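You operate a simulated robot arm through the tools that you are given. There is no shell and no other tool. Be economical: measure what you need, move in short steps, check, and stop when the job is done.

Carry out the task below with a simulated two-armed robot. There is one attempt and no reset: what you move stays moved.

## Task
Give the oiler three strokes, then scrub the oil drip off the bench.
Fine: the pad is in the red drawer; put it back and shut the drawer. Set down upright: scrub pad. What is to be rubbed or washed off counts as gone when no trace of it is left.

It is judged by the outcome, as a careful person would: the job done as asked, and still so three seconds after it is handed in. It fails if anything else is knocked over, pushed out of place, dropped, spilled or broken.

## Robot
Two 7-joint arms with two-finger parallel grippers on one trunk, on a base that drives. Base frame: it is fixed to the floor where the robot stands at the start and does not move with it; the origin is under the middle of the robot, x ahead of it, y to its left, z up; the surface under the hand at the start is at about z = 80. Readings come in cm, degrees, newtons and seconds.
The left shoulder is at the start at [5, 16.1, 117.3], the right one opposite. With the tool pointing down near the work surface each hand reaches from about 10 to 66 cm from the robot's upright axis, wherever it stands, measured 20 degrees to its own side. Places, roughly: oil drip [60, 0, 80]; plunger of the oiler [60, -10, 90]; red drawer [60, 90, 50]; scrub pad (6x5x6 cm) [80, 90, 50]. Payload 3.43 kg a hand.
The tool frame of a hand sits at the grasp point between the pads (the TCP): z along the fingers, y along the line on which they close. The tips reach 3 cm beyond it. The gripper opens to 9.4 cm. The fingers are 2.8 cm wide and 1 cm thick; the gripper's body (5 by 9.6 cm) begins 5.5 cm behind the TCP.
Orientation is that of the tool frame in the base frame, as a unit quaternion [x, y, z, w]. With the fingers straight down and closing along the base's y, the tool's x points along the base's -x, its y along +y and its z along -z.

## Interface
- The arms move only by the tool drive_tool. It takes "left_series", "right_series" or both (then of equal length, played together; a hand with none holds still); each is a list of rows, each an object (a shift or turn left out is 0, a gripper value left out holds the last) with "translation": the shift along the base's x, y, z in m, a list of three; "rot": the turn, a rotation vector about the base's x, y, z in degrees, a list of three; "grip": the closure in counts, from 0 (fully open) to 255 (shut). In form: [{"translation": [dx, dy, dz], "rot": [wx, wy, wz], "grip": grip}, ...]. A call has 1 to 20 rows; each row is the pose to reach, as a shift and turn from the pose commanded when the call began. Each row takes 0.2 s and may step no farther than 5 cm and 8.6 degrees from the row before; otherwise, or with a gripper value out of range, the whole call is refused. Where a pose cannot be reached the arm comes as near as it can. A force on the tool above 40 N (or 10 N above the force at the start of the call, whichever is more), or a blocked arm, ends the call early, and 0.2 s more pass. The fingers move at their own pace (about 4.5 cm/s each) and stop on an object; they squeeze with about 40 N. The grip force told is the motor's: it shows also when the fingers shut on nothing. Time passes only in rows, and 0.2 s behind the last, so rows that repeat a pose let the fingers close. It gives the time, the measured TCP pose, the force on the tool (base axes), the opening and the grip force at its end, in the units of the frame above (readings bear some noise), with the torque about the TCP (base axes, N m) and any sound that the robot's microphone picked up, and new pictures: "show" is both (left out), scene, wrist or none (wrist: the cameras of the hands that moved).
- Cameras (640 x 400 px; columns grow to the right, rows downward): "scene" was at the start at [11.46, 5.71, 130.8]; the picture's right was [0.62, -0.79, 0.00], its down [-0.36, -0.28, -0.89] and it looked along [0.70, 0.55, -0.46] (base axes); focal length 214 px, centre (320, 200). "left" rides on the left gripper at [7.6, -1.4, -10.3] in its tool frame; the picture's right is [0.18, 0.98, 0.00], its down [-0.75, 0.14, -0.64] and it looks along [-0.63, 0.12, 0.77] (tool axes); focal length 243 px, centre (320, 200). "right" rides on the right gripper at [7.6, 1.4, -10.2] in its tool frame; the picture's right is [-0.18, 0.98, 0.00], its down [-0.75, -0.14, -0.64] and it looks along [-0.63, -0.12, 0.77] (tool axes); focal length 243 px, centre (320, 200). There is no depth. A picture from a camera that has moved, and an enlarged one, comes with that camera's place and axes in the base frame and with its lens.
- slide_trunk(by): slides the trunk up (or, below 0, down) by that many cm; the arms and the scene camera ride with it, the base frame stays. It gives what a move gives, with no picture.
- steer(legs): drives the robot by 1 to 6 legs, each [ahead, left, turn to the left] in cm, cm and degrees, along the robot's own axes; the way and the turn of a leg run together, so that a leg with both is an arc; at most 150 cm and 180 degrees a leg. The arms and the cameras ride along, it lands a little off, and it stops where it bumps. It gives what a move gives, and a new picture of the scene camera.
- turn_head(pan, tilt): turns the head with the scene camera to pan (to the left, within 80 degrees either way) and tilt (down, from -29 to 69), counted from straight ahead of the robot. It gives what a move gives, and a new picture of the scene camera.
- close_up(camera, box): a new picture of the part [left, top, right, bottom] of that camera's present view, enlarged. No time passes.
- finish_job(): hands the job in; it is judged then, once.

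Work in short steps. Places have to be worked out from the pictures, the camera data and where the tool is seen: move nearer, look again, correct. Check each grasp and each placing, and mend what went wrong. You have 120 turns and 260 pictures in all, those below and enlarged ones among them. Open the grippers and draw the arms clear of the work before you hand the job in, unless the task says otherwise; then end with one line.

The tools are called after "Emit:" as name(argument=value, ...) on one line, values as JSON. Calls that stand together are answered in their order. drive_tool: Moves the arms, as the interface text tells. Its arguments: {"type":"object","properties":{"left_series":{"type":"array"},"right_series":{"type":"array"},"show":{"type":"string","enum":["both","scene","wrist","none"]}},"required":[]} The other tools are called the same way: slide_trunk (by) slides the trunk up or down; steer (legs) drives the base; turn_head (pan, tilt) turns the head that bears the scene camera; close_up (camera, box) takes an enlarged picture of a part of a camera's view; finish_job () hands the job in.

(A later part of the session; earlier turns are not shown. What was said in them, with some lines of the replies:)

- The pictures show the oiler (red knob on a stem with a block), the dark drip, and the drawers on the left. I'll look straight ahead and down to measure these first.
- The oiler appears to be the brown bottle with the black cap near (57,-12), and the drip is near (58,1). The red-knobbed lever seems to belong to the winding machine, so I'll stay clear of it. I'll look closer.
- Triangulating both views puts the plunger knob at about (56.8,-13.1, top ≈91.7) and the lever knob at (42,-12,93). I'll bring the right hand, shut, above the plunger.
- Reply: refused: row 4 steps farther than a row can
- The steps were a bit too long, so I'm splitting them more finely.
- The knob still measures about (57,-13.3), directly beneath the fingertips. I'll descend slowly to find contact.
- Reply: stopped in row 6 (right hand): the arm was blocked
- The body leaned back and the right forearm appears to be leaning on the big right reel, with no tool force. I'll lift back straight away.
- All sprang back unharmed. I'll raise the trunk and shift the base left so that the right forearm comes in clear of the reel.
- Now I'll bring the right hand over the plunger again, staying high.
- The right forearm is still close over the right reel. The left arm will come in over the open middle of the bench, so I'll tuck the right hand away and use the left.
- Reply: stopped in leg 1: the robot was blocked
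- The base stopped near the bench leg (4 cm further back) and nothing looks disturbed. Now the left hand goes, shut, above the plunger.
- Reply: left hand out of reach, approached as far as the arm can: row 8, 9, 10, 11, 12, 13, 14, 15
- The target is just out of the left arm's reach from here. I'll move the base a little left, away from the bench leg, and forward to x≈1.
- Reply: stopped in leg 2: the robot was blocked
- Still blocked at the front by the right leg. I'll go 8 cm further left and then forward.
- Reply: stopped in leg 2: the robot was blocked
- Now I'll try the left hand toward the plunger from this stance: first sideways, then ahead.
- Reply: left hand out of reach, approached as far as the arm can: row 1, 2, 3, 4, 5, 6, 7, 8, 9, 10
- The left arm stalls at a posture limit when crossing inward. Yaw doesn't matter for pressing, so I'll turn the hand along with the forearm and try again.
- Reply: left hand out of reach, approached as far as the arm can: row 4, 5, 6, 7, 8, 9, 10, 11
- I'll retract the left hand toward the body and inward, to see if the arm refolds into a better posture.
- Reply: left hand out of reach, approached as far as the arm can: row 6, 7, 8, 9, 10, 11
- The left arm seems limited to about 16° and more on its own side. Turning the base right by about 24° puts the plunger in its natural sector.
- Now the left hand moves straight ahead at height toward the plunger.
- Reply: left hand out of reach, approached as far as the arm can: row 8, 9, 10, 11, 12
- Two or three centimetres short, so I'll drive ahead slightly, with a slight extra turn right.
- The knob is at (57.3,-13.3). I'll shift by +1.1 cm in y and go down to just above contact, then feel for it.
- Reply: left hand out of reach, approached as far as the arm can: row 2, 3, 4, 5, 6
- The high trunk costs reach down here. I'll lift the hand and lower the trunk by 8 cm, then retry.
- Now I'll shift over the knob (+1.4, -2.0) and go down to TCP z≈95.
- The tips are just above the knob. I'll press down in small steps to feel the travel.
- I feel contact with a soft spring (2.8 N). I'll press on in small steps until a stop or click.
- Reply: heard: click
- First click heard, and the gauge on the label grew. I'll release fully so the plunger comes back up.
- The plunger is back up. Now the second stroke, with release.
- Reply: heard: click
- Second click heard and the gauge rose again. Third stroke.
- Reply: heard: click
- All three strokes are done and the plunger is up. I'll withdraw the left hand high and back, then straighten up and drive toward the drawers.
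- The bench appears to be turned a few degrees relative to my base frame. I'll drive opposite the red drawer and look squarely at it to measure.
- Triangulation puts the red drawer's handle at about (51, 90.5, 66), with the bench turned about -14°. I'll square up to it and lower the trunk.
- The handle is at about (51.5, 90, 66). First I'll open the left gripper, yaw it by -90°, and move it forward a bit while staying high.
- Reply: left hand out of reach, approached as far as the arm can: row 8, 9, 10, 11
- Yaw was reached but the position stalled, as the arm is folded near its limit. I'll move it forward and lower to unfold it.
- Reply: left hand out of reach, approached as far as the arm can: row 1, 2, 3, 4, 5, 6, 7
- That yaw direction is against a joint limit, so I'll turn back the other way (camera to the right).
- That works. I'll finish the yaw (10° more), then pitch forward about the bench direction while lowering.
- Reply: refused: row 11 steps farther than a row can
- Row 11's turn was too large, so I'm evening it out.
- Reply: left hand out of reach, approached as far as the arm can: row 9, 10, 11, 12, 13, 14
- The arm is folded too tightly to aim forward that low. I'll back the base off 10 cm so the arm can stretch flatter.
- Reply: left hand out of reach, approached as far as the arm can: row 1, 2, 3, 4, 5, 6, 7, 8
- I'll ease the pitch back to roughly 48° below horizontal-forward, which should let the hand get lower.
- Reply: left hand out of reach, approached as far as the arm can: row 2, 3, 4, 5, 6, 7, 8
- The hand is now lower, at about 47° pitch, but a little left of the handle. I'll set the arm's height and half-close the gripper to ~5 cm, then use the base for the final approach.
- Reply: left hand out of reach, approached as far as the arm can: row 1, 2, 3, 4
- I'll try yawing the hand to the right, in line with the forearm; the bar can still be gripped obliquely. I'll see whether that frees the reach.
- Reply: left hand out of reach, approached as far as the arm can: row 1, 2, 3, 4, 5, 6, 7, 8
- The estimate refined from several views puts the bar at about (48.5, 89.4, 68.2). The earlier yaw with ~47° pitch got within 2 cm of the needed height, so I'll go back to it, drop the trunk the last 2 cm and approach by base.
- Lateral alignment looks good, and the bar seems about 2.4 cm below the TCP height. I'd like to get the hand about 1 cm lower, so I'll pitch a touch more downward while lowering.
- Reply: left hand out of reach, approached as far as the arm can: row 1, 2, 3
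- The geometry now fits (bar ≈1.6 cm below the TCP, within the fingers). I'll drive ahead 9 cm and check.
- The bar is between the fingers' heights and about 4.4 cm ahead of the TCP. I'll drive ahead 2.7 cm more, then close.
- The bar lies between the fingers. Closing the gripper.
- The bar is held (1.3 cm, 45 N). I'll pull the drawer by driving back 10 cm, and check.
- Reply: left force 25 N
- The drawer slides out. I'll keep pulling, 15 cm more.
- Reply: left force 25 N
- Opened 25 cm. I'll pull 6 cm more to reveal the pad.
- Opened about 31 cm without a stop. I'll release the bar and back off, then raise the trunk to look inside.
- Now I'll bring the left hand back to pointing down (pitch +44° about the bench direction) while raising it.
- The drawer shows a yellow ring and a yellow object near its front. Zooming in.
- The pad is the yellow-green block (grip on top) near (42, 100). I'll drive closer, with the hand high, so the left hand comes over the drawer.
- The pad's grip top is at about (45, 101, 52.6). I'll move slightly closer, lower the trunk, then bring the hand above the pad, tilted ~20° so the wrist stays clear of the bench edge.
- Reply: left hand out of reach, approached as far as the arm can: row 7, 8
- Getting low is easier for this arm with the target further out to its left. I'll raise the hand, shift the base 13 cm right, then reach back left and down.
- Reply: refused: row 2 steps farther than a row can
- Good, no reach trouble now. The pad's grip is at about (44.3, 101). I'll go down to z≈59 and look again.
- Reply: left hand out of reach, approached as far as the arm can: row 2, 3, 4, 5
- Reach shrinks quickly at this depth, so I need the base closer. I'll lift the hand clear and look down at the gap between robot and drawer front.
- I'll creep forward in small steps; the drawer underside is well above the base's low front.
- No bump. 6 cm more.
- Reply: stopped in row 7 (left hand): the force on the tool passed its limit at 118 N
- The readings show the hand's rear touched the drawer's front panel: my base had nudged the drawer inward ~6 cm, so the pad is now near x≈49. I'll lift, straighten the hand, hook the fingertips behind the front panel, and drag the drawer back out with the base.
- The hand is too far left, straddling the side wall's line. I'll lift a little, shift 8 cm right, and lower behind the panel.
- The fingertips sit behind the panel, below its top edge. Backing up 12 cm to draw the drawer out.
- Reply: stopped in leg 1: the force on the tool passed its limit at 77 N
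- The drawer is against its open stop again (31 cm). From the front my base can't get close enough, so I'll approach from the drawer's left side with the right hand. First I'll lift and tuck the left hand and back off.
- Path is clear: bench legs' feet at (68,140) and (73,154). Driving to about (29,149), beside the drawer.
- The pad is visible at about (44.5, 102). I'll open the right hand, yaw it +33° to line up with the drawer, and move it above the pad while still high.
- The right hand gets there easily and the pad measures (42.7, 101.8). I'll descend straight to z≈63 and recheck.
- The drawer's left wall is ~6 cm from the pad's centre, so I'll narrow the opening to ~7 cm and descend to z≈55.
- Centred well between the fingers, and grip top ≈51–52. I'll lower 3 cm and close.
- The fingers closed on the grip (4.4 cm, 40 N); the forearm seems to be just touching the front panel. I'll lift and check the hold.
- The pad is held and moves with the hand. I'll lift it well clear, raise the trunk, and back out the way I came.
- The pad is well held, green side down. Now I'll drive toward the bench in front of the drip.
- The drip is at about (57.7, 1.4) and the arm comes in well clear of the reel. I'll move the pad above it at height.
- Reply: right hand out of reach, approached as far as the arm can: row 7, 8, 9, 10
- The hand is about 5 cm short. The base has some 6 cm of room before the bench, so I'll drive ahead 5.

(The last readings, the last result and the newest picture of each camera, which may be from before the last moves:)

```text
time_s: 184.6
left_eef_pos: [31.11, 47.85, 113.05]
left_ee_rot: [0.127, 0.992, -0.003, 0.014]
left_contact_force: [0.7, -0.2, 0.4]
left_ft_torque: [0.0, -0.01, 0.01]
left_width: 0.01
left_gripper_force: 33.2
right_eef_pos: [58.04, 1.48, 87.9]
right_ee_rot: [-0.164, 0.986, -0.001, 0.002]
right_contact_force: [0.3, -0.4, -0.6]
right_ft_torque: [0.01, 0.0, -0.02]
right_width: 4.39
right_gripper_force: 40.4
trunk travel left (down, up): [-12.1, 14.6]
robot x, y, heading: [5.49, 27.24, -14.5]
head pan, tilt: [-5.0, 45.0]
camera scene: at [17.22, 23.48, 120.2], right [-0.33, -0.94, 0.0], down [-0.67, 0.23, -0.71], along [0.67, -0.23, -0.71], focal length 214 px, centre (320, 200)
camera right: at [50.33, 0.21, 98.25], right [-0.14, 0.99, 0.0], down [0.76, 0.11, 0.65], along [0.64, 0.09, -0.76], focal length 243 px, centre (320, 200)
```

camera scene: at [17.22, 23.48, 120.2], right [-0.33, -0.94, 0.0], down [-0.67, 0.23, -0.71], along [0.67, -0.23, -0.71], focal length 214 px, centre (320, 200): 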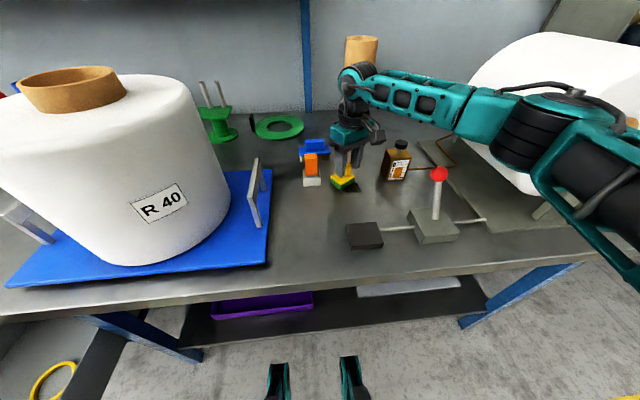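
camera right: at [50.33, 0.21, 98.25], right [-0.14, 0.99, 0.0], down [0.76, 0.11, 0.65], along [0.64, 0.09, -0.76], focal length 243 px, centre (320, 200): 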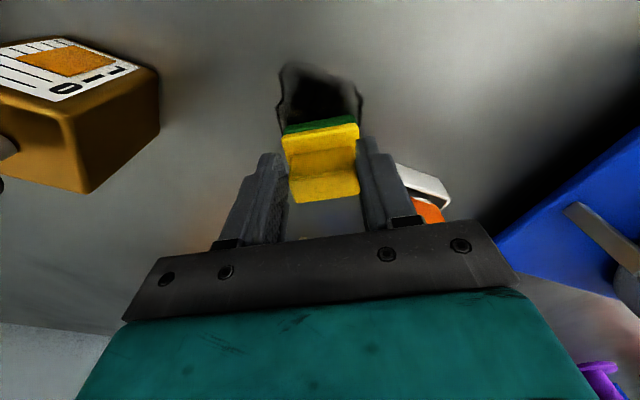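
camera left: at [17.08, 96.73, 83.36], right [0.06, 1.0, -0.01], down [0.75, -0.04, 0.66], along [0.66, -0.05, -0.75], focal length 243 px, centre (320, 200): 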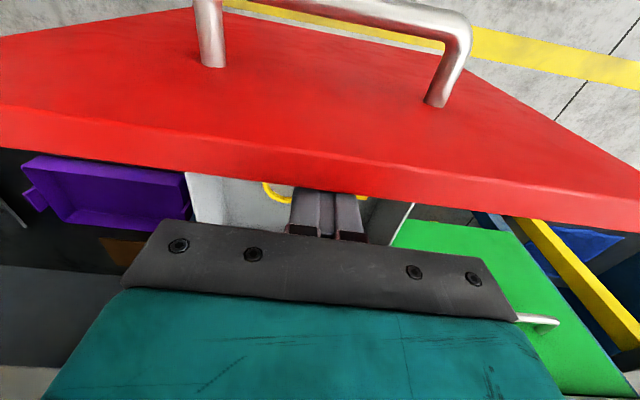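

The drip spans about x 53.7–60.5, y -2–4. Lowering gently until the pad touches.

Emit:
drive_tool(right_series=[{"translation": [-0.01, -0.004, -0.005]}, {"translation": [-0.01, -0.004, -0.009]}, {"translation": [-0.01, -0.004, -0.012]}, {"translation": [-0.01, -0.004, -0.015]}, {"translation": [-0.01, -0.004, -0.015]}], show="none")

Emit:
close_up(camera="scene", box=[290, 120, 410, 210])

```text
time_s: 185.8
left_eef_pos: [30.89, 47.8, 113.05]
left_ee_rot: [0.126, 0.992, -0.004, 0.015]
left_contact_force: [0.4, -0.3, 0.7]
left_ft_torque: [0.0, 0.01, 0.02]
left_width: 0.0
left_gripper_force: 32.9
right_eef_pos: [57.05, 1.19, 87.05]
right_ee_rot: [-0.164, 0.986, 0.0, 0.007]
right_contact_force: [3.0, -0.9, 34.3]
right_ft_torque: [0.12, -0.35, 0.0]
right_width: 4.37
right_gripper_force: 39.6
trunk travel left (down, up): [-12.1, 14.6]
robot x, y, heading: [5.44, 27.21, -14.1]
head pan, tilt: [-5.0, 45.0]
```

```text
4.44 times, centred on (350, 165) of scene
camera zoom: at [16.96, 23.6, 120.24], right [-0.33, -0.94, 0.0], down [-0.67, 0.23, -0.71], along [0.67, -0.23, -0.7], focal length 953 px, centre (187, 356)
```

zoom: 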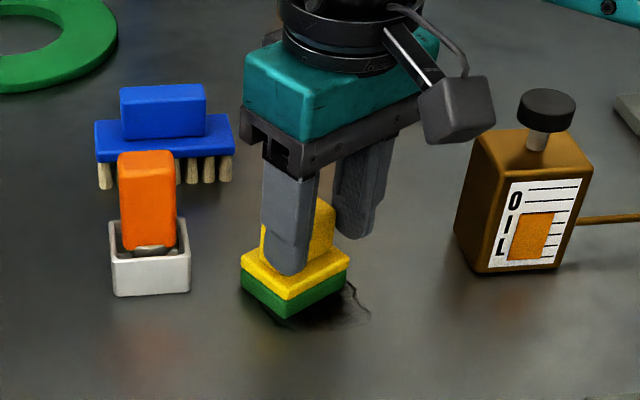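

Contact is at TCP z≈87. I'll ease the pressure and scrub back and forth, staying 1 cm short of the white tray.

Emit:
drive_tool(right_series=[{"translation": [0, 0, 0.004]}, {"translation": [-0.015, 0, 0.004]}, {"translation": [-0.03, 0, 0.004]}, {"translation": [-0.03, 0.015, 0.004]}, {"translation": [-0.01, 0.018, 0.004]}, {"translation": [0.01, 0.018, 0.004]}, {"translation": [0.028, 0.015, 0.004]}, {"translation": [0.028, 0, 0.004]}, {"translation": [0.01, 0, 0.004]}, {"translation": [-0.01, 0, 0.004]}, {"translation": [-0.03, 0, 0.004]}, {"translation": [-0.03, -0.015, 0.004]}, {"translation": [-0.01, -0.02, 0.004]}, {"translation": [0.01, -0.02, 0.004]}, {"translation": [0.028, -0.02, 0.004]}, {"translation": [0.028, 0, 0.004]}, {"translation": [0.01, 0, 0.004]}, {"translation": [-0.01, 0.01, 0.004]}, {"translation": [-0.03, 0.01, 0.004]}], show="wrist")

Emit:
close_up(camera="scene", box=[290, 120, 410, 210])

```text
time_s: 189.8
left_eef_pos: [31.02, 47.69, 113.09]
left_ee_rot: [0.125, 0.992, -0.004, 0.014]
left_contact_force: [-0.2, 0.2, -0.3]
left_ft_torque: [-0.01, -0.03, -0.02]
left_width: 0.02
left_gripper_force: 33.2
right_eef_pos: [53.91, 2.16, 87.07]
right_ee_rot: [-0.165, 0.986, 0.001, 0.003]
right_contact_force: [4.3, 0.8, 13.6]
right_ft_torque: [0.04, -0.66, 0.04]
right_width: 4.37
right_gripper_force: 39.8
right hand out of reach, approached as far as the arm can: row 8, 14, 15, 16
trunk travel left (down, up): [-12.1, 14.6]
robot x, y, heading: [5.36, 27.22, -13.9]
head pan, tilt: [-5.0, 45.0]
camera right: at [46.17, 0.99, 97.36], right [-0.15, 0.99, 0.0], down [0.75, 0.11, 0.65], along [0.64, 0.09, -0.76], focal length 243 px, centre (320, 200)
```

right: 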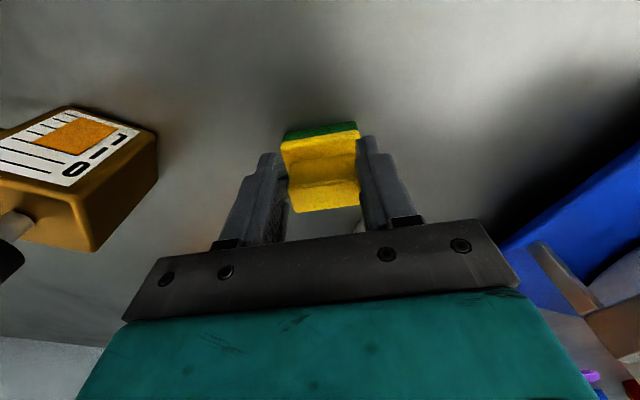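

```text
4.44 times, centred on (350, 165) of scene
camera zoom: at [17.15, 23.54, 120.2], right [-0.33, -0.94, 0.0], down [-0.67, 0.23, -0.71], along [0.67, -0.23, -0.71], focal length 953 px, centre (187, 356)
```

zoom: 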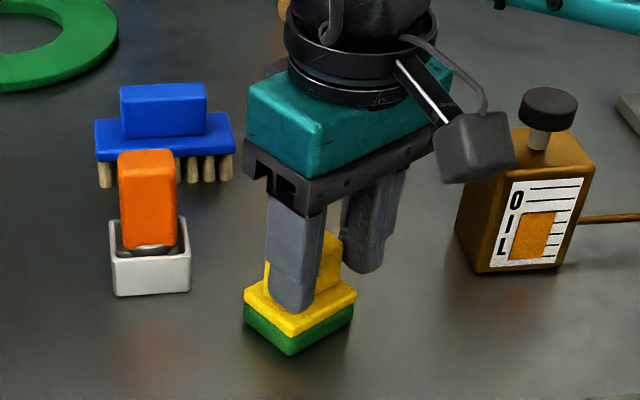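

The visible area looks clean. I'll lift the pad away toward me and check the spot.

Emit:
drive_tool(right_series=[{"translation": [0, 0, 0.03]}, {"translation": [-0.03, 0, 0.07]}, {"translation": [-0.07, 0, 0.1]}, {"translation": [-0.11, 0.01, 0.12]}, {"translation": [-0.15, 0.02, 0.12]}], show="wrist")

Emit:
close_up(camera="scene", box=[290, 120, 410, 210])

```text
time_s: 191.0
left_eef_pos: [31.0, 47.68, 113.01]
left_ee_rot: [0.127, 0.992, -0.003, 0.013]
left_contact_force: [-0.1, 0.0, -0.2]
left_ft_torque: [0.0, 0.0, -0.01]
left_width: 0.02
left_gripper_force: 33.1
right_eef_pos: [38.87, 4.1, 98.67]
right_ee_rot: [-0.164, 0.986, -0.001, 0.002]
right_contact_force: [0.1, -0.7, -0.6]
right_ft_torque: [0.03, -0.01, -0.01]
right_width: 4.38
right_gripper_force: 40.2
trunk travel left (down, up): [-12.1, 14.6]
robot x, y, heading: [5.57, 26.93, -14.3]
head pan, tilt: [-5.0, 45.0]
camera right: at [31.2, 2.89, 109.04], right [-0.14, 0.99, 0.0], down [0.76, 0.11, 0.64], along [0.64, 0.09, -0.76], focal length 243 px, centre (320, 200)
```

right: 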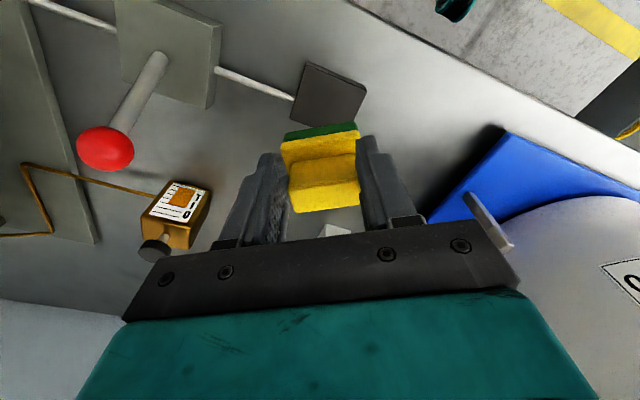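

```text
4.44 times, centred on (350, 165) of scene
camera zoom: at [17.19, 23.48, 120.2], right [-0.33, -0.94, 0.0], down [-0.67, 0.23, -0.71], along [0.67, -0.23, -0.71], focal length 953 px, centre (187, 356)
```

zoom: 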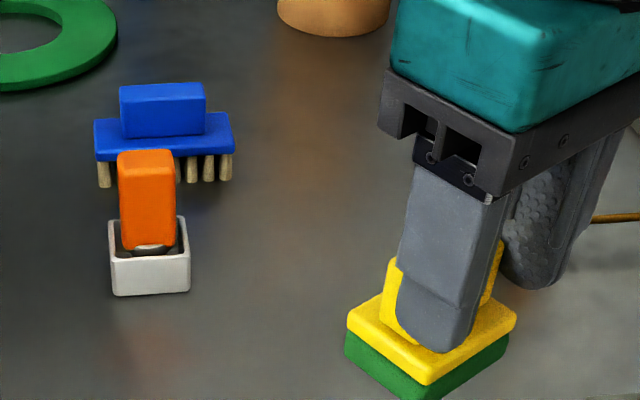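

Most of the spot is visibly clean. I'll move the hand further back so that I can see the rest.

Emit:
drive_tool(right_series=[{"translation": [-0.04, -0.02, 0.01]}, {"translation": [-0.08, -0.04, 0.02]}, {"translation": [-0.11, -0.06, 0.02]}], show="none")

Emit:
close_up(camera="scene", box=[300, 130, 420, 220])

```text
time_s: 191.8
left_eef_pos: [31.13, 47.61, 113.0]
left_ee_rot: [0.127, 0.992, -0.004, 0.014]
left_contact_force: [0.7, -0.2, -0.3]
left_ft_torque: [-0.01, 0.03, -0.01]
left_width: 0.0
left_gripper_force: 32.5
right_eef_pos: [28.0, -1.83, 100.96]
right_ee_rot: [-0.164, 0.986, -0.001, 0.002]
right_contact_force: [-0.2, 0.6, -0.1]
right_ft_torque: [0.03, -0.03, 0.03]
right_width: 4.39
right_gripper_force: 40.0
trunk travel left (down, up): [-12.1, 14.6]
robot x, y, heading: [5.38, 26.98, -14.3]
head pan, tilt: [-5.0, 45.0]
```

```text
4.44 times, centred on (360, 175) of scene
camera zoom: at [17.19, 23.46, 120.2], right [-0.33, -0.94, 0.0], down [-0.67, 0.23, -0.71], along [0.67, -0.23, -0.71], focal length 953 px, centre (142, 311)
```

zoom: 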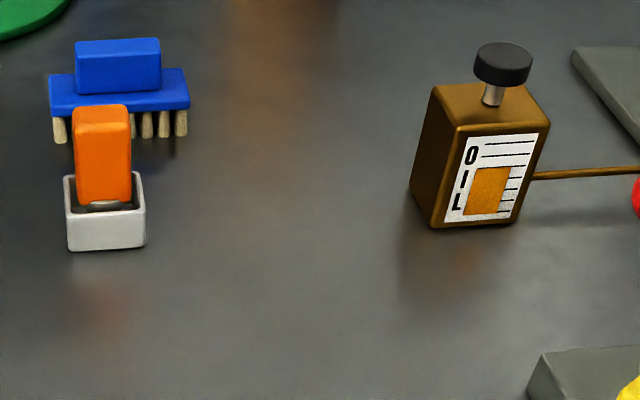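

The drip is fully gone. Now I'll return the pad: back out and retrace the drive to the drawer's left side.

Emit:
steer(legs=[[-54.5, 0, 0], [0, 113.5, 0], [0, 0, -32.7]])

```text
time_s: 206.2
left_eef_pos: [11.17, 152.45, 112.91]
left_ee_rot: [0.397, 0.918, -0.007, 0.012]
left_contact_force: [0.1, 0.0, -0.1]
left_ft_torque: [0.02, -0.03, -0.02]
left_width: 0.0
left_gripper_force: 32.6
right_eef_pos: [-17.72, 112.09, 100.93]
right_ee_rot: [0.116, 0.993, -0.001, 0.002]
right_contact_force: [0.0, 0.5, -0.8]
right_ft_torque: [-0.02, 0.02, 0.01]
right_width: 4.36
right_gripper_force: 40.5
trunk travel left (down, up): [-12.1, 14.6]
robot x, y, heading: [-21.47, 149.14, -46.5]
head pan, tilt: [-5.0, 45.0]
camera scene: at [-13.46, 139.46, 120.2], right [-0.78, -0.62, 0.0], down [-0.44, 0.55, -0.71], along [0.44, -0.55, -0.71], focal length 214 px, centre (320, 200)
```

scene: 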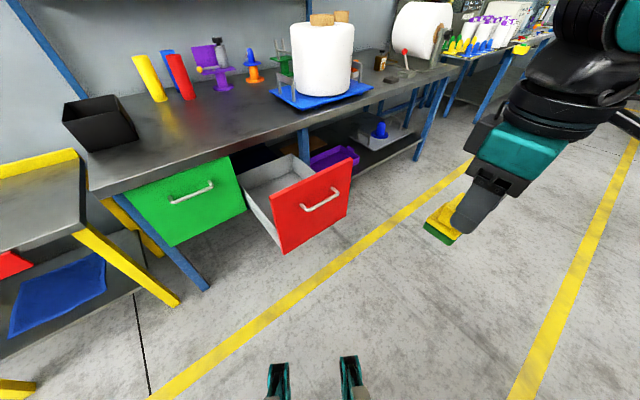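

Now the last leg beside the drawer, then lower the trunk.

Emit:
steer(legs=[[33.3, 36.2, 0]])

Emit:
slide_trunk(by=-12)

Emit:
turn_head(pan=-20, tilt=40)

```text
time_s: 210.0
left_eef_pos: [60.66, 154.35, 112.99]
left_ee_rot: [0.393, 0.919, -0.007, 0.012]
left_contact_force: [0.0, -0.2, 0.4]
left_ft_torque: [0.02, -0.03, 0.0]
left_width: 0.01
left_gripper_force: 33.1
right_eef_pos: [32.06, 114.12, 100.88]
right_ee_rot: [0.112, 0.994, -0.002, 0.002]
right_contact_force: [0.0, -0.2, -0.5]
right_ft_torque: [-0.03, 0.01, 0.02]
right_width: 4.36
right_gripper_force: 40.3
trunk travel left (down, up): [-12.1, 14.6]
robot x, y, heading: [28.22, 150.37, -46.2]
head pan, tilt: [-5.0, 45.0]
camera scene: at [36.22, 141.33, 120.19], right [-0.78, -0.63, 0.0], down [-0.45, 0.55, -0.71], along [0.44, -0.55, -0.71], focal length 214 px, centre (320, 200)
```

scene: 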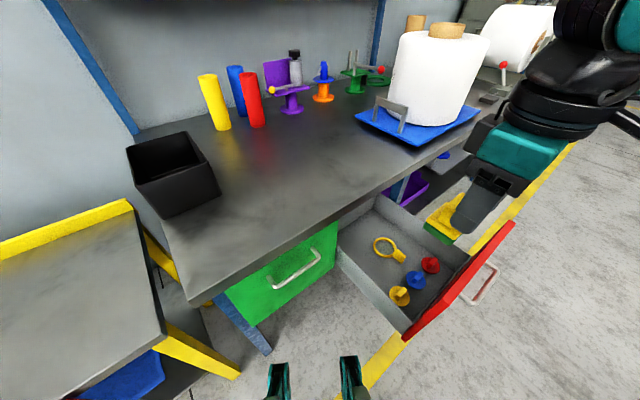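

```text
time_s: 211.5
left_eef_pos: [60.86, 154.41, 100.97]
left_ee_rot: [0.393, 0.919, -0.008, 0.013]
left_contact_force: [-0.8, 0.3, 0.0]
left_ft_torque: [-0.06, 0.0, 0.01]
left_width: 0.0
left_gripper_force: 32.5
right_eef_pos: [31.98, 113.94, 88.9]
right_ee_rot: [0.112, 0.994, -0.002, 0.002]
right_contact_force: [-0.2, -0.2, -0.4]
right_ft_torque: [0.0, 0.03, -0.02]
right_width: 4.39
right_gripper_force: 40.2
trunk travel left (down, up): [-0.1, 26.6]
robot x, y, heading: [27.81, 150.33, -45.7]
head pan, tilt: [-5.0, 45.0]
```

```text
time_s: 212.3
left_eef_pos: [60.66, 154.42, 100.94]
left_ee_rot: [0.392, 0.92, -0.007, 0.013]
left_contact_force: [-0.1, 0.4, 0.0]
left_ft_torque: [0.0, 0.01, 0.04]
left_width: 0.01
left_gripper_force: 33.0
right_eef_pos: [31.95, 114.05, 88.88]
right_ee_rot: [0.112, 0.994, -0.001, 0.002]
right_contact_force: [-0.5, 0.4, -0.4]
right_ft_torque: [0.0, 0.01, 0.0]
right_width: 4.35
right_gripper_force: 40.3
trunk travel left (down, up): [-0.1, 26.6]
robot x, y, heading: [27.59, 150.39, -46.1]
head pan, tilt: [-20.0, 40.0]
camera scene: at [34.55, 139.88, 108.92], right [-0.91, -0.41, 0.0], down [-0.26, 0.59, -0.77], along [0.31, -0.7, -0.64], focal length 214 px, centre (320, 200)
```

scene: 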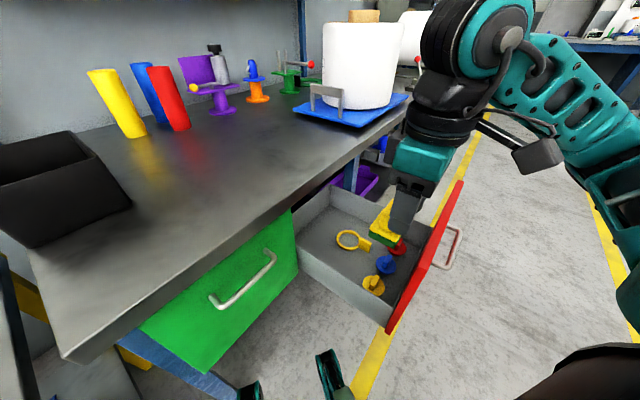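

I'll bring the pad back over its old place at (42.9, 101.9) and lower it partway.

Emit:
drive_tool(right_series=[{"translation": [0.03, -0.03, 0]}, {"translation": [0.06, -0.06, 0]}, {"translation": [0.09, -0.09, 0]}, {"translation": [0.11, -0.12, -0.01]}, {"translation": [0.11, -0.12, -0.05]}, {"translation": [0.11, -0.12, -0.1]}, {"translation": [0.11, -0.12, -0.15]}, {"translation": [0.11, -0.12, -0.2]}, {"translation": [0.11, -0.12, -0.25]}, {"translation": [0.11, -0.12, -0.3]}, {"translation": [0.11, -0.12, -0.3]}])

```text
time_s: 214.7
left_eef_pos: [60.73, 154.35, 100.94]
left_ee_rot: [0.394, 0.919, -0.008, 0.012]
left_contact_force: [0.4, -1.0, -0.5]
left_ft_torque: [0.01, 0.03, 0.01]
left_width: 0.0
left_gripper_force: 32.8
right_eef_pos: [42.76, 101.89, 59.04]
right_ee_rot: [0.112, 0.994, -0.001, 0.002]
right_contact_force: [0.5, 0.4, -1.5]
right_ft_torque: [0.0, 0.03, -0.03]
right_width: 4.39
right_gripper_force: 39.8
trunk travel left (down, up): [-0.1, 26.6]
robot x, y, heading: [28.02, 150.39, -46.1]
head pan, tilt: [-20.0, 40.0]
camera scene: at [34.55, 139.87, 108.92], right [-0.91, -0.41, 0.0], down [-0.26, 0.59, -0.77], along [0.31, -0.7, -0.64], focal length 214 px, centre (320, 200)
camera right: at [35.72, 105.01, 69.31], right [0.4, 0.92, 0.0], down [0.7, -0.3, 0.64], along [0.59, -0.26, -0.76], focal length 243 px, centre (320, 200)
```

scene: 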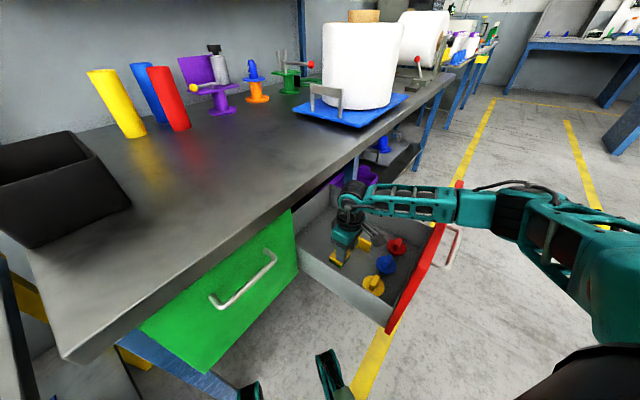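
right: 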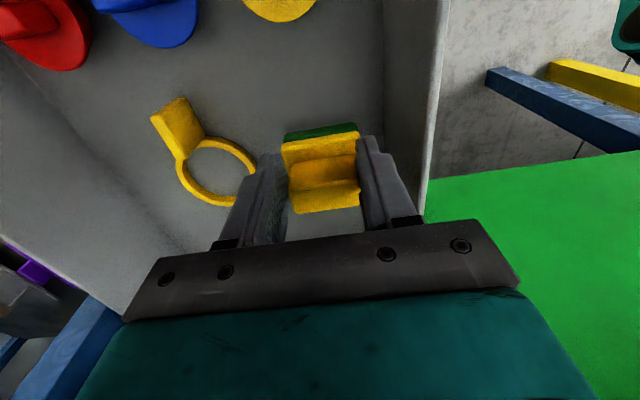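

Aligned with its old spot. Lowering the last ~6 cm slowly.

Emit:
drive_tool(right_series=[{"translation": [0.001, 0, -0.02]}, {"translation": [0.001, 0, -0.035]}, {"translation": [0.001, 0, -0.045]}, {"translation": [0.001, 0, -0.053]}, {"translation": [0.001, 0, -0.059]}, {"translation": [0.001, 0, -0.059]}], show="wrist")

Emit:
close_up(camera="scene", box=[280, 170, 460, 290])

```text
time_s: 216.1
left_eef_pos: [60.68, 154.5, 101.08]
left_ee_rot: [0.393, 0.919, -0.008, 0.012]
left_contact_force: [-1.0, 0.5, -0.2]
left_ft_torque: [0.02, 0.01, 0.02]
left_width: 0.0
left_gripper_force: 32.9
right_eef_pos: [43.25, 101.87, 53.42]
right_ee_rot: [0.115, 0.993, -0.004, 0.004]
right_contact_force: [0.9, -0.2, -0.4]
right_ft_torque: [0.01, 0.02, 0.02]
right_width: 4.38
right_gripper_force: 39.6
trunk travel left (down, up): [-0.1, 26.6]
robot x, y, heading: [27.87, 150.31, -46.1]
head pan, tilt: [-20.0, 40.0]
camera right: at [36.03, 104.89, 63.66], right [0.4, 0.92, 0.0], down [0.7, -0.3, 0.65], along [0.59, -0.26, -0.76], focal length 243 px, centre (320, 200)
```

right: 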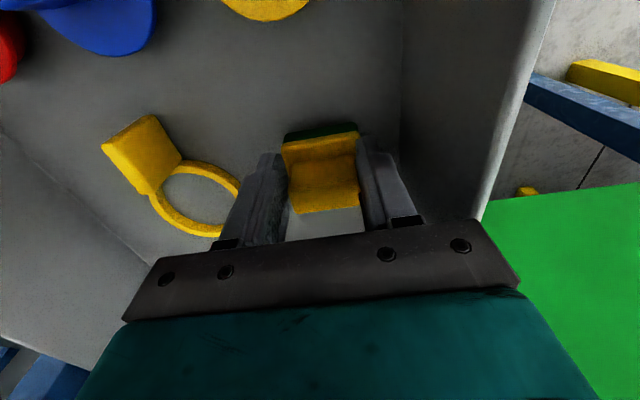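

```text
3.33 times, centred on (370, 230) of scene
camera zoom: at [34.54, 140.01, 109.0], right [-0.91, -0.41, 0.0], down [-0.26, 0.59, -0.77], along [0.31, -0.7, -0.64], focal length 715 px, centre (153, 100)
```

zoom: 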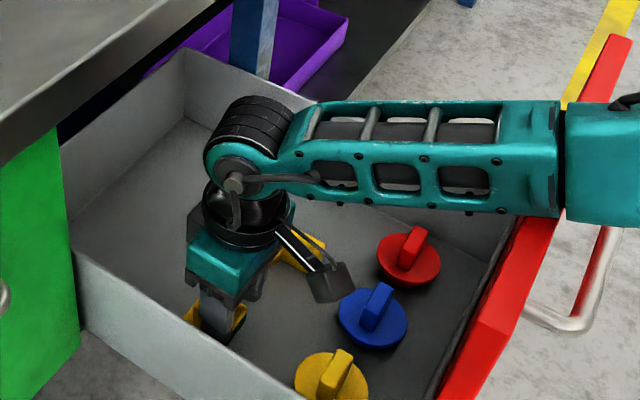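

The forearm rests lightly on the panel, as it did at pick-up, and the pad is a few mm above the floor. I'll press to the same pick-up depth and then open.

Emit:
drive_tool(right_series=[{"translation": [0, 0, -0.006]}, {"translation": [0, 0, -0.013]}, {"translation": [0, 0, -0.013]}], show="none")

```text
time_s: 216.9
left_eef_pos: [60.67, 154.88, 101.01]
left_ee_rot: [0.393, 0.919, -0.01, 0.013]
left_contact_force: [-0.7, 0.1, 1.0]
left_ft_torque: [-0.03, 0.04, 0.01]
left_width: 0.0
left_gripper_force: 32.8
right_eef_pos: [43.55, 101.11, 53.04]
right_ee_rot: [0.116, 0.993, -0.011, 0.011]
right_contact_force: [0.5, -0.8, -0.6]
right_ft_torque: [0.02, 0.05, 0.0]
right_width: 4.39
right_gripper_force: 39.9
trunk travel left (down, up): [-0.1, 26.6]
robot x, y, heading: [28.09, 150.79, -46.1]
head pan, tilt: [-20.0, 40.0]
```

That's practically the pick-up height. Opening just enough to let go.

Emit:
drive_tool(right_series=[{"grip": 115}, {"grip": 100}, {"grip": 85}, {"grip": 85}, {"translation": [0, 0, 0.02], "grip": 85}, {"translation": [0, 0, 0.05], "grip": 85}, {"translation": [0, 0, 0.08], "grip": 85}])

```text
time_s: 218.5
left_eef_pos: [60.8, 154.46, 100.93]
left_ee_rot: [0.393, 0.919, -0.007, 0.012]
left_contact_force: [0.3, 0.1, -0.4]
left_ft_torque: [0.0, -0.02, -0.02]
left_width: 0.01
left_gripper_force: 32.8
right_eef_pos: [43.19, 101.86, 59.65]
right_ee_rot: [0.113, 0.994, 0.0, 0.001]
right_contact_force: [-0.3, 0.6, 1.5]
right_ft_torque: [-0.03, 0.01, 0.02]
right_width: 6.28
right_gripper_force: 0.0
trunk travel left (down, up): [-0.1, 26.6]
robot x, y, heading: [27.84, 150.6, -45.8]
head pan, tilt: [-20.0, 40.0]
camera scene: at [34.55, 139.9, 108.88], right [-0.91, -0.41, 0.0], down [-0.26, 0.59, -0.77], along [0.31, -0.7, -0.64], focal length 214 px, centre (320, 200)
camera right: at [36.04, 105.04, 70.05], right [0.4, 0.92, 0.0], down [0.7, -0.31, 0.64], along [0.59, -0.26, -0.77], focal length 243 px, centre (320, 200)
```

scene: 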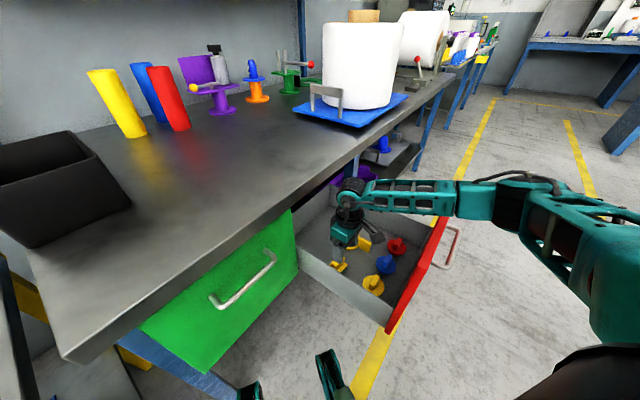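
right: 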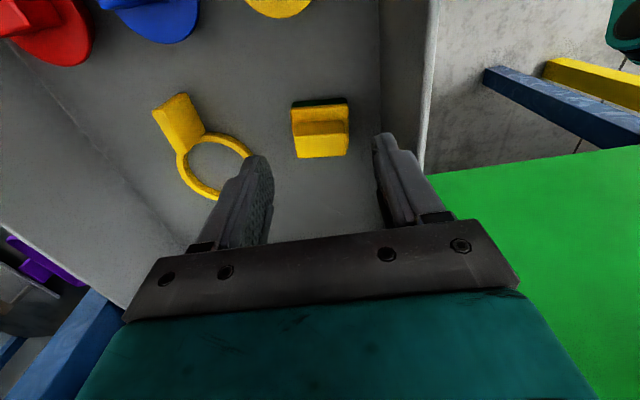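

The pad stands upright in its old place. I'll raise the right hand clear and drive around to the front of the drawer.

Emit:
drive_tool(right_series=[{"translation": [0, 0, 0.05], "grip": 85}, {"translation": [0, 0, 0.1]}, {"translation": [0, 0, 0.15]}, {"translation": [0, 0, 0.2]}, {"translation": [0, 0, 0.25]}, {"translation": [-0.01, 0.03, 0.28]}, {"translation": [-0.03, 0.06, 0.31]}, {"translation": [-0.05, 0.09, 0.34]}, {"translation": [-0.07, 0.12, 0.36]}, {"translation": [-0.09, 0.14, 0.38]}, {"translation": [-0.1, 0.16, 0.39], "grip": 255}], show="none")

Emit:
close_up(camera="scene", box=[280, 170, 460, 290])

Emit:
steer(legs=[[-33.3, -36, 0], [0, 0, 32], [0, -41, 0]])

Emit:
turn_head(pan=0, tilt=50)

```text
time_s: 220.9
left_eef_pos: [60.67, 154.44, 101.03]
left_ee_rot: [0.393, 0.919, -0.008, 0.013]
left_contact_force: [-0.9, 0.5, 0.0]
left_ft_torque: [-0.01, -0.02, -0.01]
left_width: 0.02
left_gripper_force: 33.1
right_eef_pos: [33.4, 118.12, 98.64]
right_ee_rot: [0.114, 0.993, -0.002, 0.002]
right_contact_force: [-0.3, 0.2, 0.3]
right_ft_torque: [0.04, 0.01, 0.04]
right_width: 2.78
right_gripper_force: 0.0
trunk travel left (down, up): [-0.1, 26.6]
robot x, y, heading: [27.82, 150.34, -45.7]
head pan, tilt: [-20.0, 40.0]
```

```text
3.33 times, centred on (370, 230) of scene
camera zoom: at [34.55, 139.89, 108.92], right [-0.91, -0.41, 0.0], down [-0.26, 0.59, -0.77], along [0.31, -0.7, -0.64], focal length 715 px, centre (153, 100)
```

zoom: 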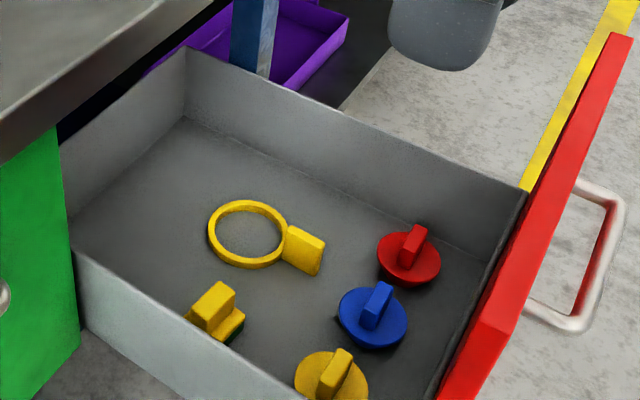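

```text
time_s: 229.8
left_eef_pos: [-4.12, 131.1, 100.92]
left_ee_rot: [0.118, 0.993, -0.003, 0.013]
left_contact_force: [0.2, -0.3, -0.2]
left_ft_torque: [-0.01, 0.0, -0.02]
left_width: 0.0
left_gripper_force: 32.6
right_eef_pos: [-7.39, 85.79, 98.66]
right_ee_rot: [-0.173, 0.985, -0.001, 0.002]
right_contact_force: [0.3, -0.9, 0.0]
right_ft_torque: [-0.02, -0.03, -0.01]
right_width: 0.0
right_gripper_force: 32.9
trunk travel left (down, up): [-0.1, 26.6]
robot x, y, heading: [-29.21, 110.04, -13.1]
head pan, tilt: [-20.0, 40.0]
camera scene: at [-18.14, 104.62, 108.92], right [-0.55, -0.84, 0.0], down [-0.54, 0.35, -0.77], along [0.64, -0.42, -0.64], focal length 214 px, centre (320, 200)
```

scene: 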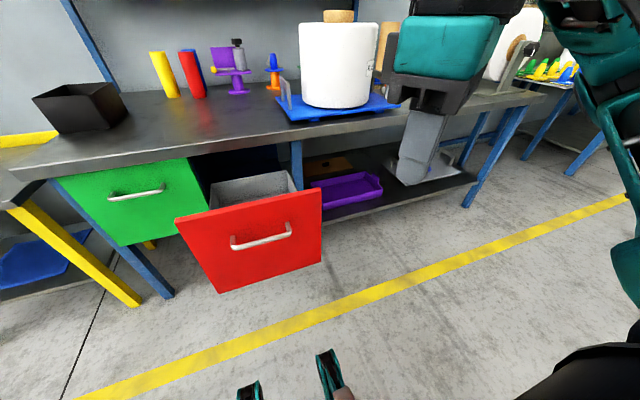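

```text
time_s: 230.7
left_eef_pos: [-4.03, 131.16, 100.92]
left_ee_rot: [0.118, 0.993, -0.004, 0.014]
left_contact_force: [-0.4, -0.4, 1.3]
left_ft_torque: [-0.01, -0.01, 0.01]
left_width: 0.0
left_gripper_force: 32.9
right_eef_pos: [-7.51, 85.78, 98.77]
right_ee_rot: [-0.172, 0.985, -0.001, 0.002]
right_contact_force: [-0.1, 0.3, 0.2]
right_ft_torque: [-0.01, 0.01, -0.04]
right_width: 0.0
right_gripper_force: 33.2
trunk travel left (down, up): [-0.1, 26.6]
robot x, y, heading: [-29.56, 109.99, -13.2]
head pan, tilt: [0.0, 50.0]
camera scene: at [-17.76, 107.51, 107.51], right [-0.23, -0.97, 0.0], down [-0.75, 0.18, -0.64], along [0.63, -0.15, -0.77], focal length 214 px, centre (320, 200)
```

scene: 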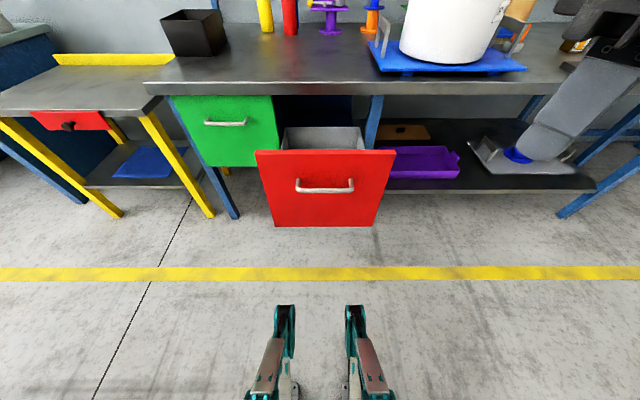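

I'm squarely in front of the drawer. I'll push it shut gently with the base, first 35 cm.

Emit:
steer(legs=[[35, 0, 0]])

```text
time_s: 232.9
left_eef_pos: [29.46, 123.69, 101.03]
left_ee_rot: [0.114, 0.993, -0.004, 0.013]
left_contact_force: [0.4, -0.4, -0.1]
left_ft_torque: [0.04, 0.01, -0.01]
left_width: 0.0
left_gripper_force: 32.9
right_eef_pos: [26.39, 78.25, 98.73]
right_ee_rot: [-0.176, 0.984, -0.001, 0.002]
right_contact_force: [-0.1, 0.2, -0.7]
right_ft_torque: [-0.01, 0.01, -0.01]
right_width: 0.0
right_gripper_force: 32.4
trunk travel left (down, up): [-0.1, 26.6]
robot x, y, heading: [4.18, 102.65, -12.7]
head pan, tilt: [0.0, 50.0]
camera scene: at [15.98, 99.85, 107.5], right [-0.22, -0.98, 0.0], down [-0.75, 0.17, -0.64], along [0.63, -0.14, -0.77], focal length 214 px, centre (320, 200)
```

scene: 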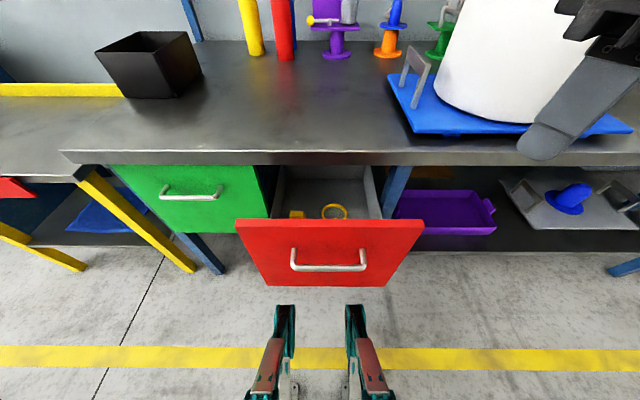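

It's sliding in smoothly. 10 cm more.

Emit:
steer(legs=[[10, 0, 0]])

```text
time_s: 234.1
left_eef_pos: [39.33, 121.54, 101.06]
left_ee_rot: [0.113, 0.993, -0.004, 0.014]
left_contact_force: [0.0, -0.2, 0.4]
left_ft_torque: [-0.02, 0.0, 0.0]
left_width: 0.0
left_gripper_force: 33.0
right_eef_pos: [36.25, 75.97, 98.77]
right_ee_rot: [-0.176, 0.984, -0.001, 0.002]
right_contact_force: [-0.6, 0.3, -0.2]
right_ft_torque: [-0.01, -0.05, -0.02]
right_width: 0.01
right_gripper_force: 32.9
trunk travel left (down, up): [-0.1, 26.6]
robot x, y, heading: [14.14, 100.14, -12.6]
head pan, tilt: [0.0, 50.0]
camera scene: at [25.76, 97.64, 107.5], right [-0.22, -0.98, 0.0], down [-0.75, 0.17, -0.64], along [0.63, -0.14, -0.77], focal length 214 px, centre (320, 200)
```

scene: 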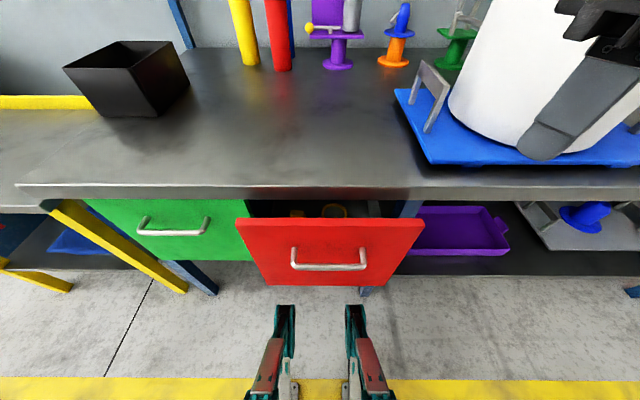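

About 7 cm remain. Pushing on.

Emit:
steer(legs=[[6.5, 0, 0]])

```text
time_s: 235.0
left_eef_pos: [45.41, 120.01, 100.98]
left_ee_rot: [0.113, 0.994, -0.003, 0.013]
left_contact_force: [-0.1, -0.6, 0.6]
left_ft_torque: [-0.01, 0.0, -0.02]
left_width: 0.01
left_gripper_force: 33.0
right_eef_pos: [42.48, 74.52, 98.69]
right_ee_rot: [-0.176, 0.984, -0.001, 0.002]
right_contact_force: [-1.1, -0.1, 0.1]
right_ft_torque: [-0.04, 0.01, 0.02]
right_width: 0.0
right_gripper_force: 33.5
trunk travel left (down, up): [-0.1, 26.6]
robot x, y, heading: [20.17, 98.89, -12.6]
head pan, tilt: [0.0, 50.0]
camera scene: at [31.98, 96.24, 107.5], right [-0.22, -0.98, 0.0], down [-0.75, 0.17, -0.64], along [0.63, -0.14, -0.77], focal length 214 px, centre (320, 200)
```

scene: 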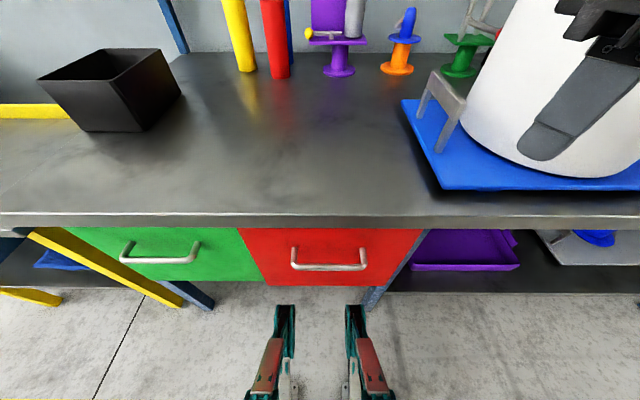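

Almost flush; the red front is about 1 cm proud of the green one. A final small push.

Emit:
steer(legs=[[2, 0, 0]])

Emit:
close_up(camera="scene", box=[100, 190, 460, 310])

```text
time_s: 236.0
left_eef_pos: [47.08, 119.61, 100.98]
left_ee_rot: [0.114, 0.993, -0.003, 0.014]
left_contact_force: [0.5, 0.8, -0.1]
left_ft_torque: [0.0, 0.04, 0.0]
left_width: 0.01
left_gripper_force: 32.8
right_eef_pos: [44.01, 74.33, 98.68]
right_ee_rot: [-0.176, 0.984, 0.0, 0.002]
right_contact_force: [-0.1, -0.7, -0.1]
right_ft_torque: [0.01, 0.0, 0.0]
right_width: 0.01
right_gripper_force: 33.0
trunk travel left (down, up): [-0.1, 26.6]
robot x, y, heading: [21.95, 98.36, -12.7]
head pan, tilt: [0.0, 50.0]
stopped in leg 1: the robot was blocked; the commanded pose is now the measured one
camera scene: at [33.56, 95.88, 107.5], right [-0.22, -0.98, 0.0], down [-0.75, 0.17, -0.64], along [0.63, -0.14, -0.77], focal length 214 px, centre (320, 200)
```

scene: 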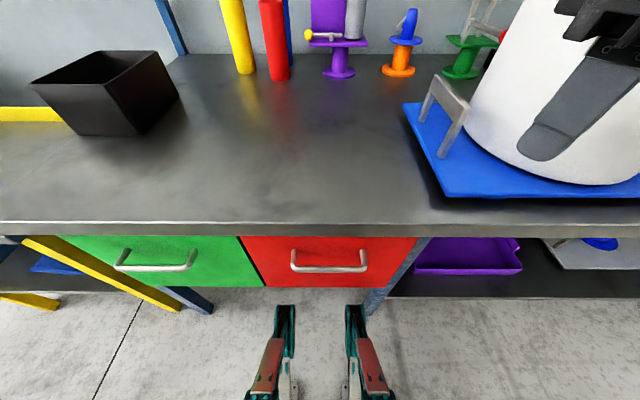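

```text
1.78 times, centred on (280, 250) of scene
camera zoom: at [33.56, 95.88, 107.5], right [-0.22, -0.98, 0.0], down [-0.75, 0.17, -0.64], along [0.63, -0.14, -0.77], focal length 381 px, centre (391, 111)
```

zoom: 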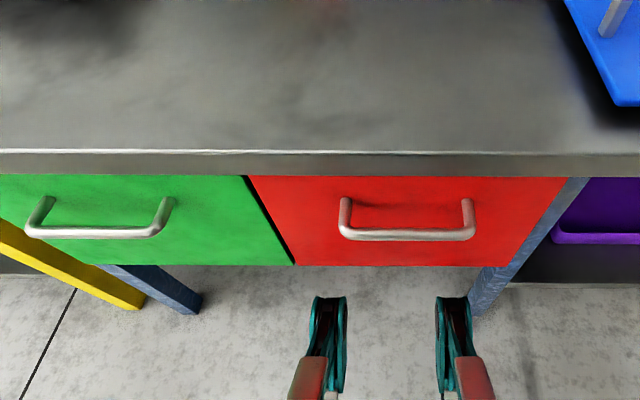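

The red drawer is flush with the green one. I'll back off, open both grippers and take a last look at the whole bench.

Emit:
steer(legs=[[-35, 0, 0]])

Emit:
drive_tool(left_series=[{"grip": 0}, {"grip": 0}, {"grip": 0}, {"grip": 0}, {"grip": 0}, {"grip": 0}], right_series=[{"grip": 0}, {"grip": 0}, {"grip": 0}, {"grip": 0}, {"grip": 0}, {"grip": 0}], show="none")

Emit:
turn_head(pan=-25, tilt=30)

```text
time_s: 238.3
left_eef_pos: [13.28, 127.35, 100.88]
left_ee_rot: [0.118, 0.993, -0.003, 0.014]
left_contact_force: [0.7, -0.5, -0.7]
left_ft_torque: [0.0, 0.0, 0.02]
left_width: 0.0
left_gripper_force: 33.5
right_eef_pos: [9.76, 81.96, 98.68]
right_ee_rot: [-0.172, 0.985, 0.0, 0.002]
right_contact_force: [0.0, 0.5, 0.1]
right_ft_torque: [-0.01, 0.0, 0.0]
right_width: 0.02
right_gripper_force: 32.8
trunk travel left (down, up): [-0.1, 26.6]
robot x, y, heading: [-11.76, 106.22, -13.1]
head pan, tilt: [0.0, 50.0]
camera scene: at [-0.39, 103.61, 107.51], right [-0.23, -0.97, 0.0], down [-0.75, 0.18, -0.64], along [0.63, -0.15, -0.77], focal length 214 px, centre (320, 200)
```

scene: 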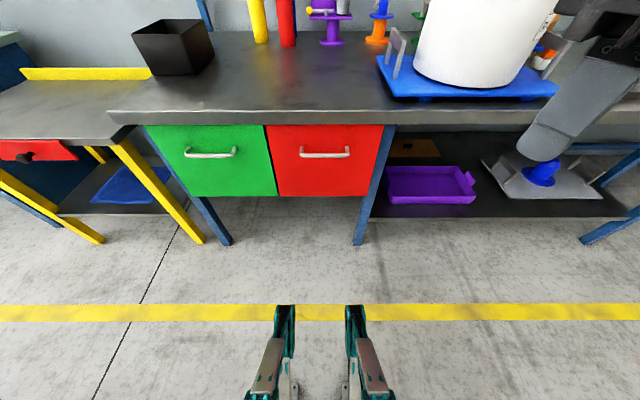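

```text
time_s: 239.7
left_eef_pos: [13.31, 127.33, 100.86]
left_ee_rot: [0.118, 0.993, -0.004, 0.014]
left_contact_force: [0.8, 0.0, -0.2]
left_ft_torque: [0.0, -0.02, 0.02]
left_width: 9.39
left_gripper_force: 0.1
right_eef_pos: [9.81, 81.87, 98.49]
right_ee_rot: [-0.171, 0.985, 0.001, 0.001]
right_contact_force: [-0.1, 0.4, -0.3]
right_ft_torque: [-0.01, 0.01, -0.03]
right_width: 9.38
right_gripper_force: 0.1
trunk travel left (down, up): [-0.1, 26.6]
robot x, y, heading: [-11.84, 106.19, -13.2]
head pan, tilt: [0.0, 50.0]
```

```text
time_s: 240.6
left_eef_pos: [13.33, 127.23, 100.96]
left_ee_rot: [0.118, 0.993, -0.003, 0.014]
left_contact_force: [-0.2, -0.7, -0.8]
left_ft_torque: [0.02, -0.02, -0.01]
left_width: 9.41
left_gripper_force: 0.1
right_eef_pos: [9.87, 81.98, 98.62]
right_ee_rot: [-0.172, 0.985, 0.0, 0.002]
right_contact_force: [0.1, 0.3, -0.1]
right_ft_torque: [0.02, -0.03, 0.01]
right_width: 9.38
right_gripper_force: 0.1
trunk travel left (down, up): [-0.1, 26.6]
robot x, y, heading: [-12.14, 105.89, -13.1]
head pan, tilt: [-25.0, 30.0]
camera scene: at [-0.77, 99.78, 110.45], right [-0.62, -0.79, 0.0], down [-0.39, 0.31, -0.87], along [0.68, -0.54, -0.5], focal length 214 px, centre (320, 200)
```

scene: 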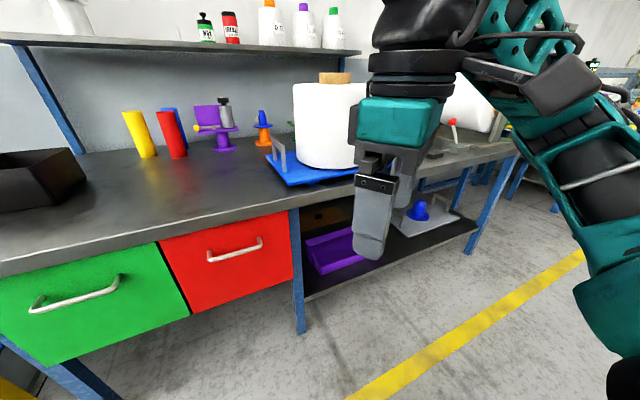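

The drawer is shut, everything on the bench is standing, and both hands are empty and clear. Handing in.

Emit:
finish_job()

```text
The job is handed in.
```

I gave the oiler three strokes (three clicks heard), scrubbed the oil drip off with no trace visible, put the pad back upright in the red drawer and shut the drawer flush. On the way, my arm leaned on the right-hand reel once and my base bumped the bench's right leg and the open drawer. Nothing looked out of place afterwards.
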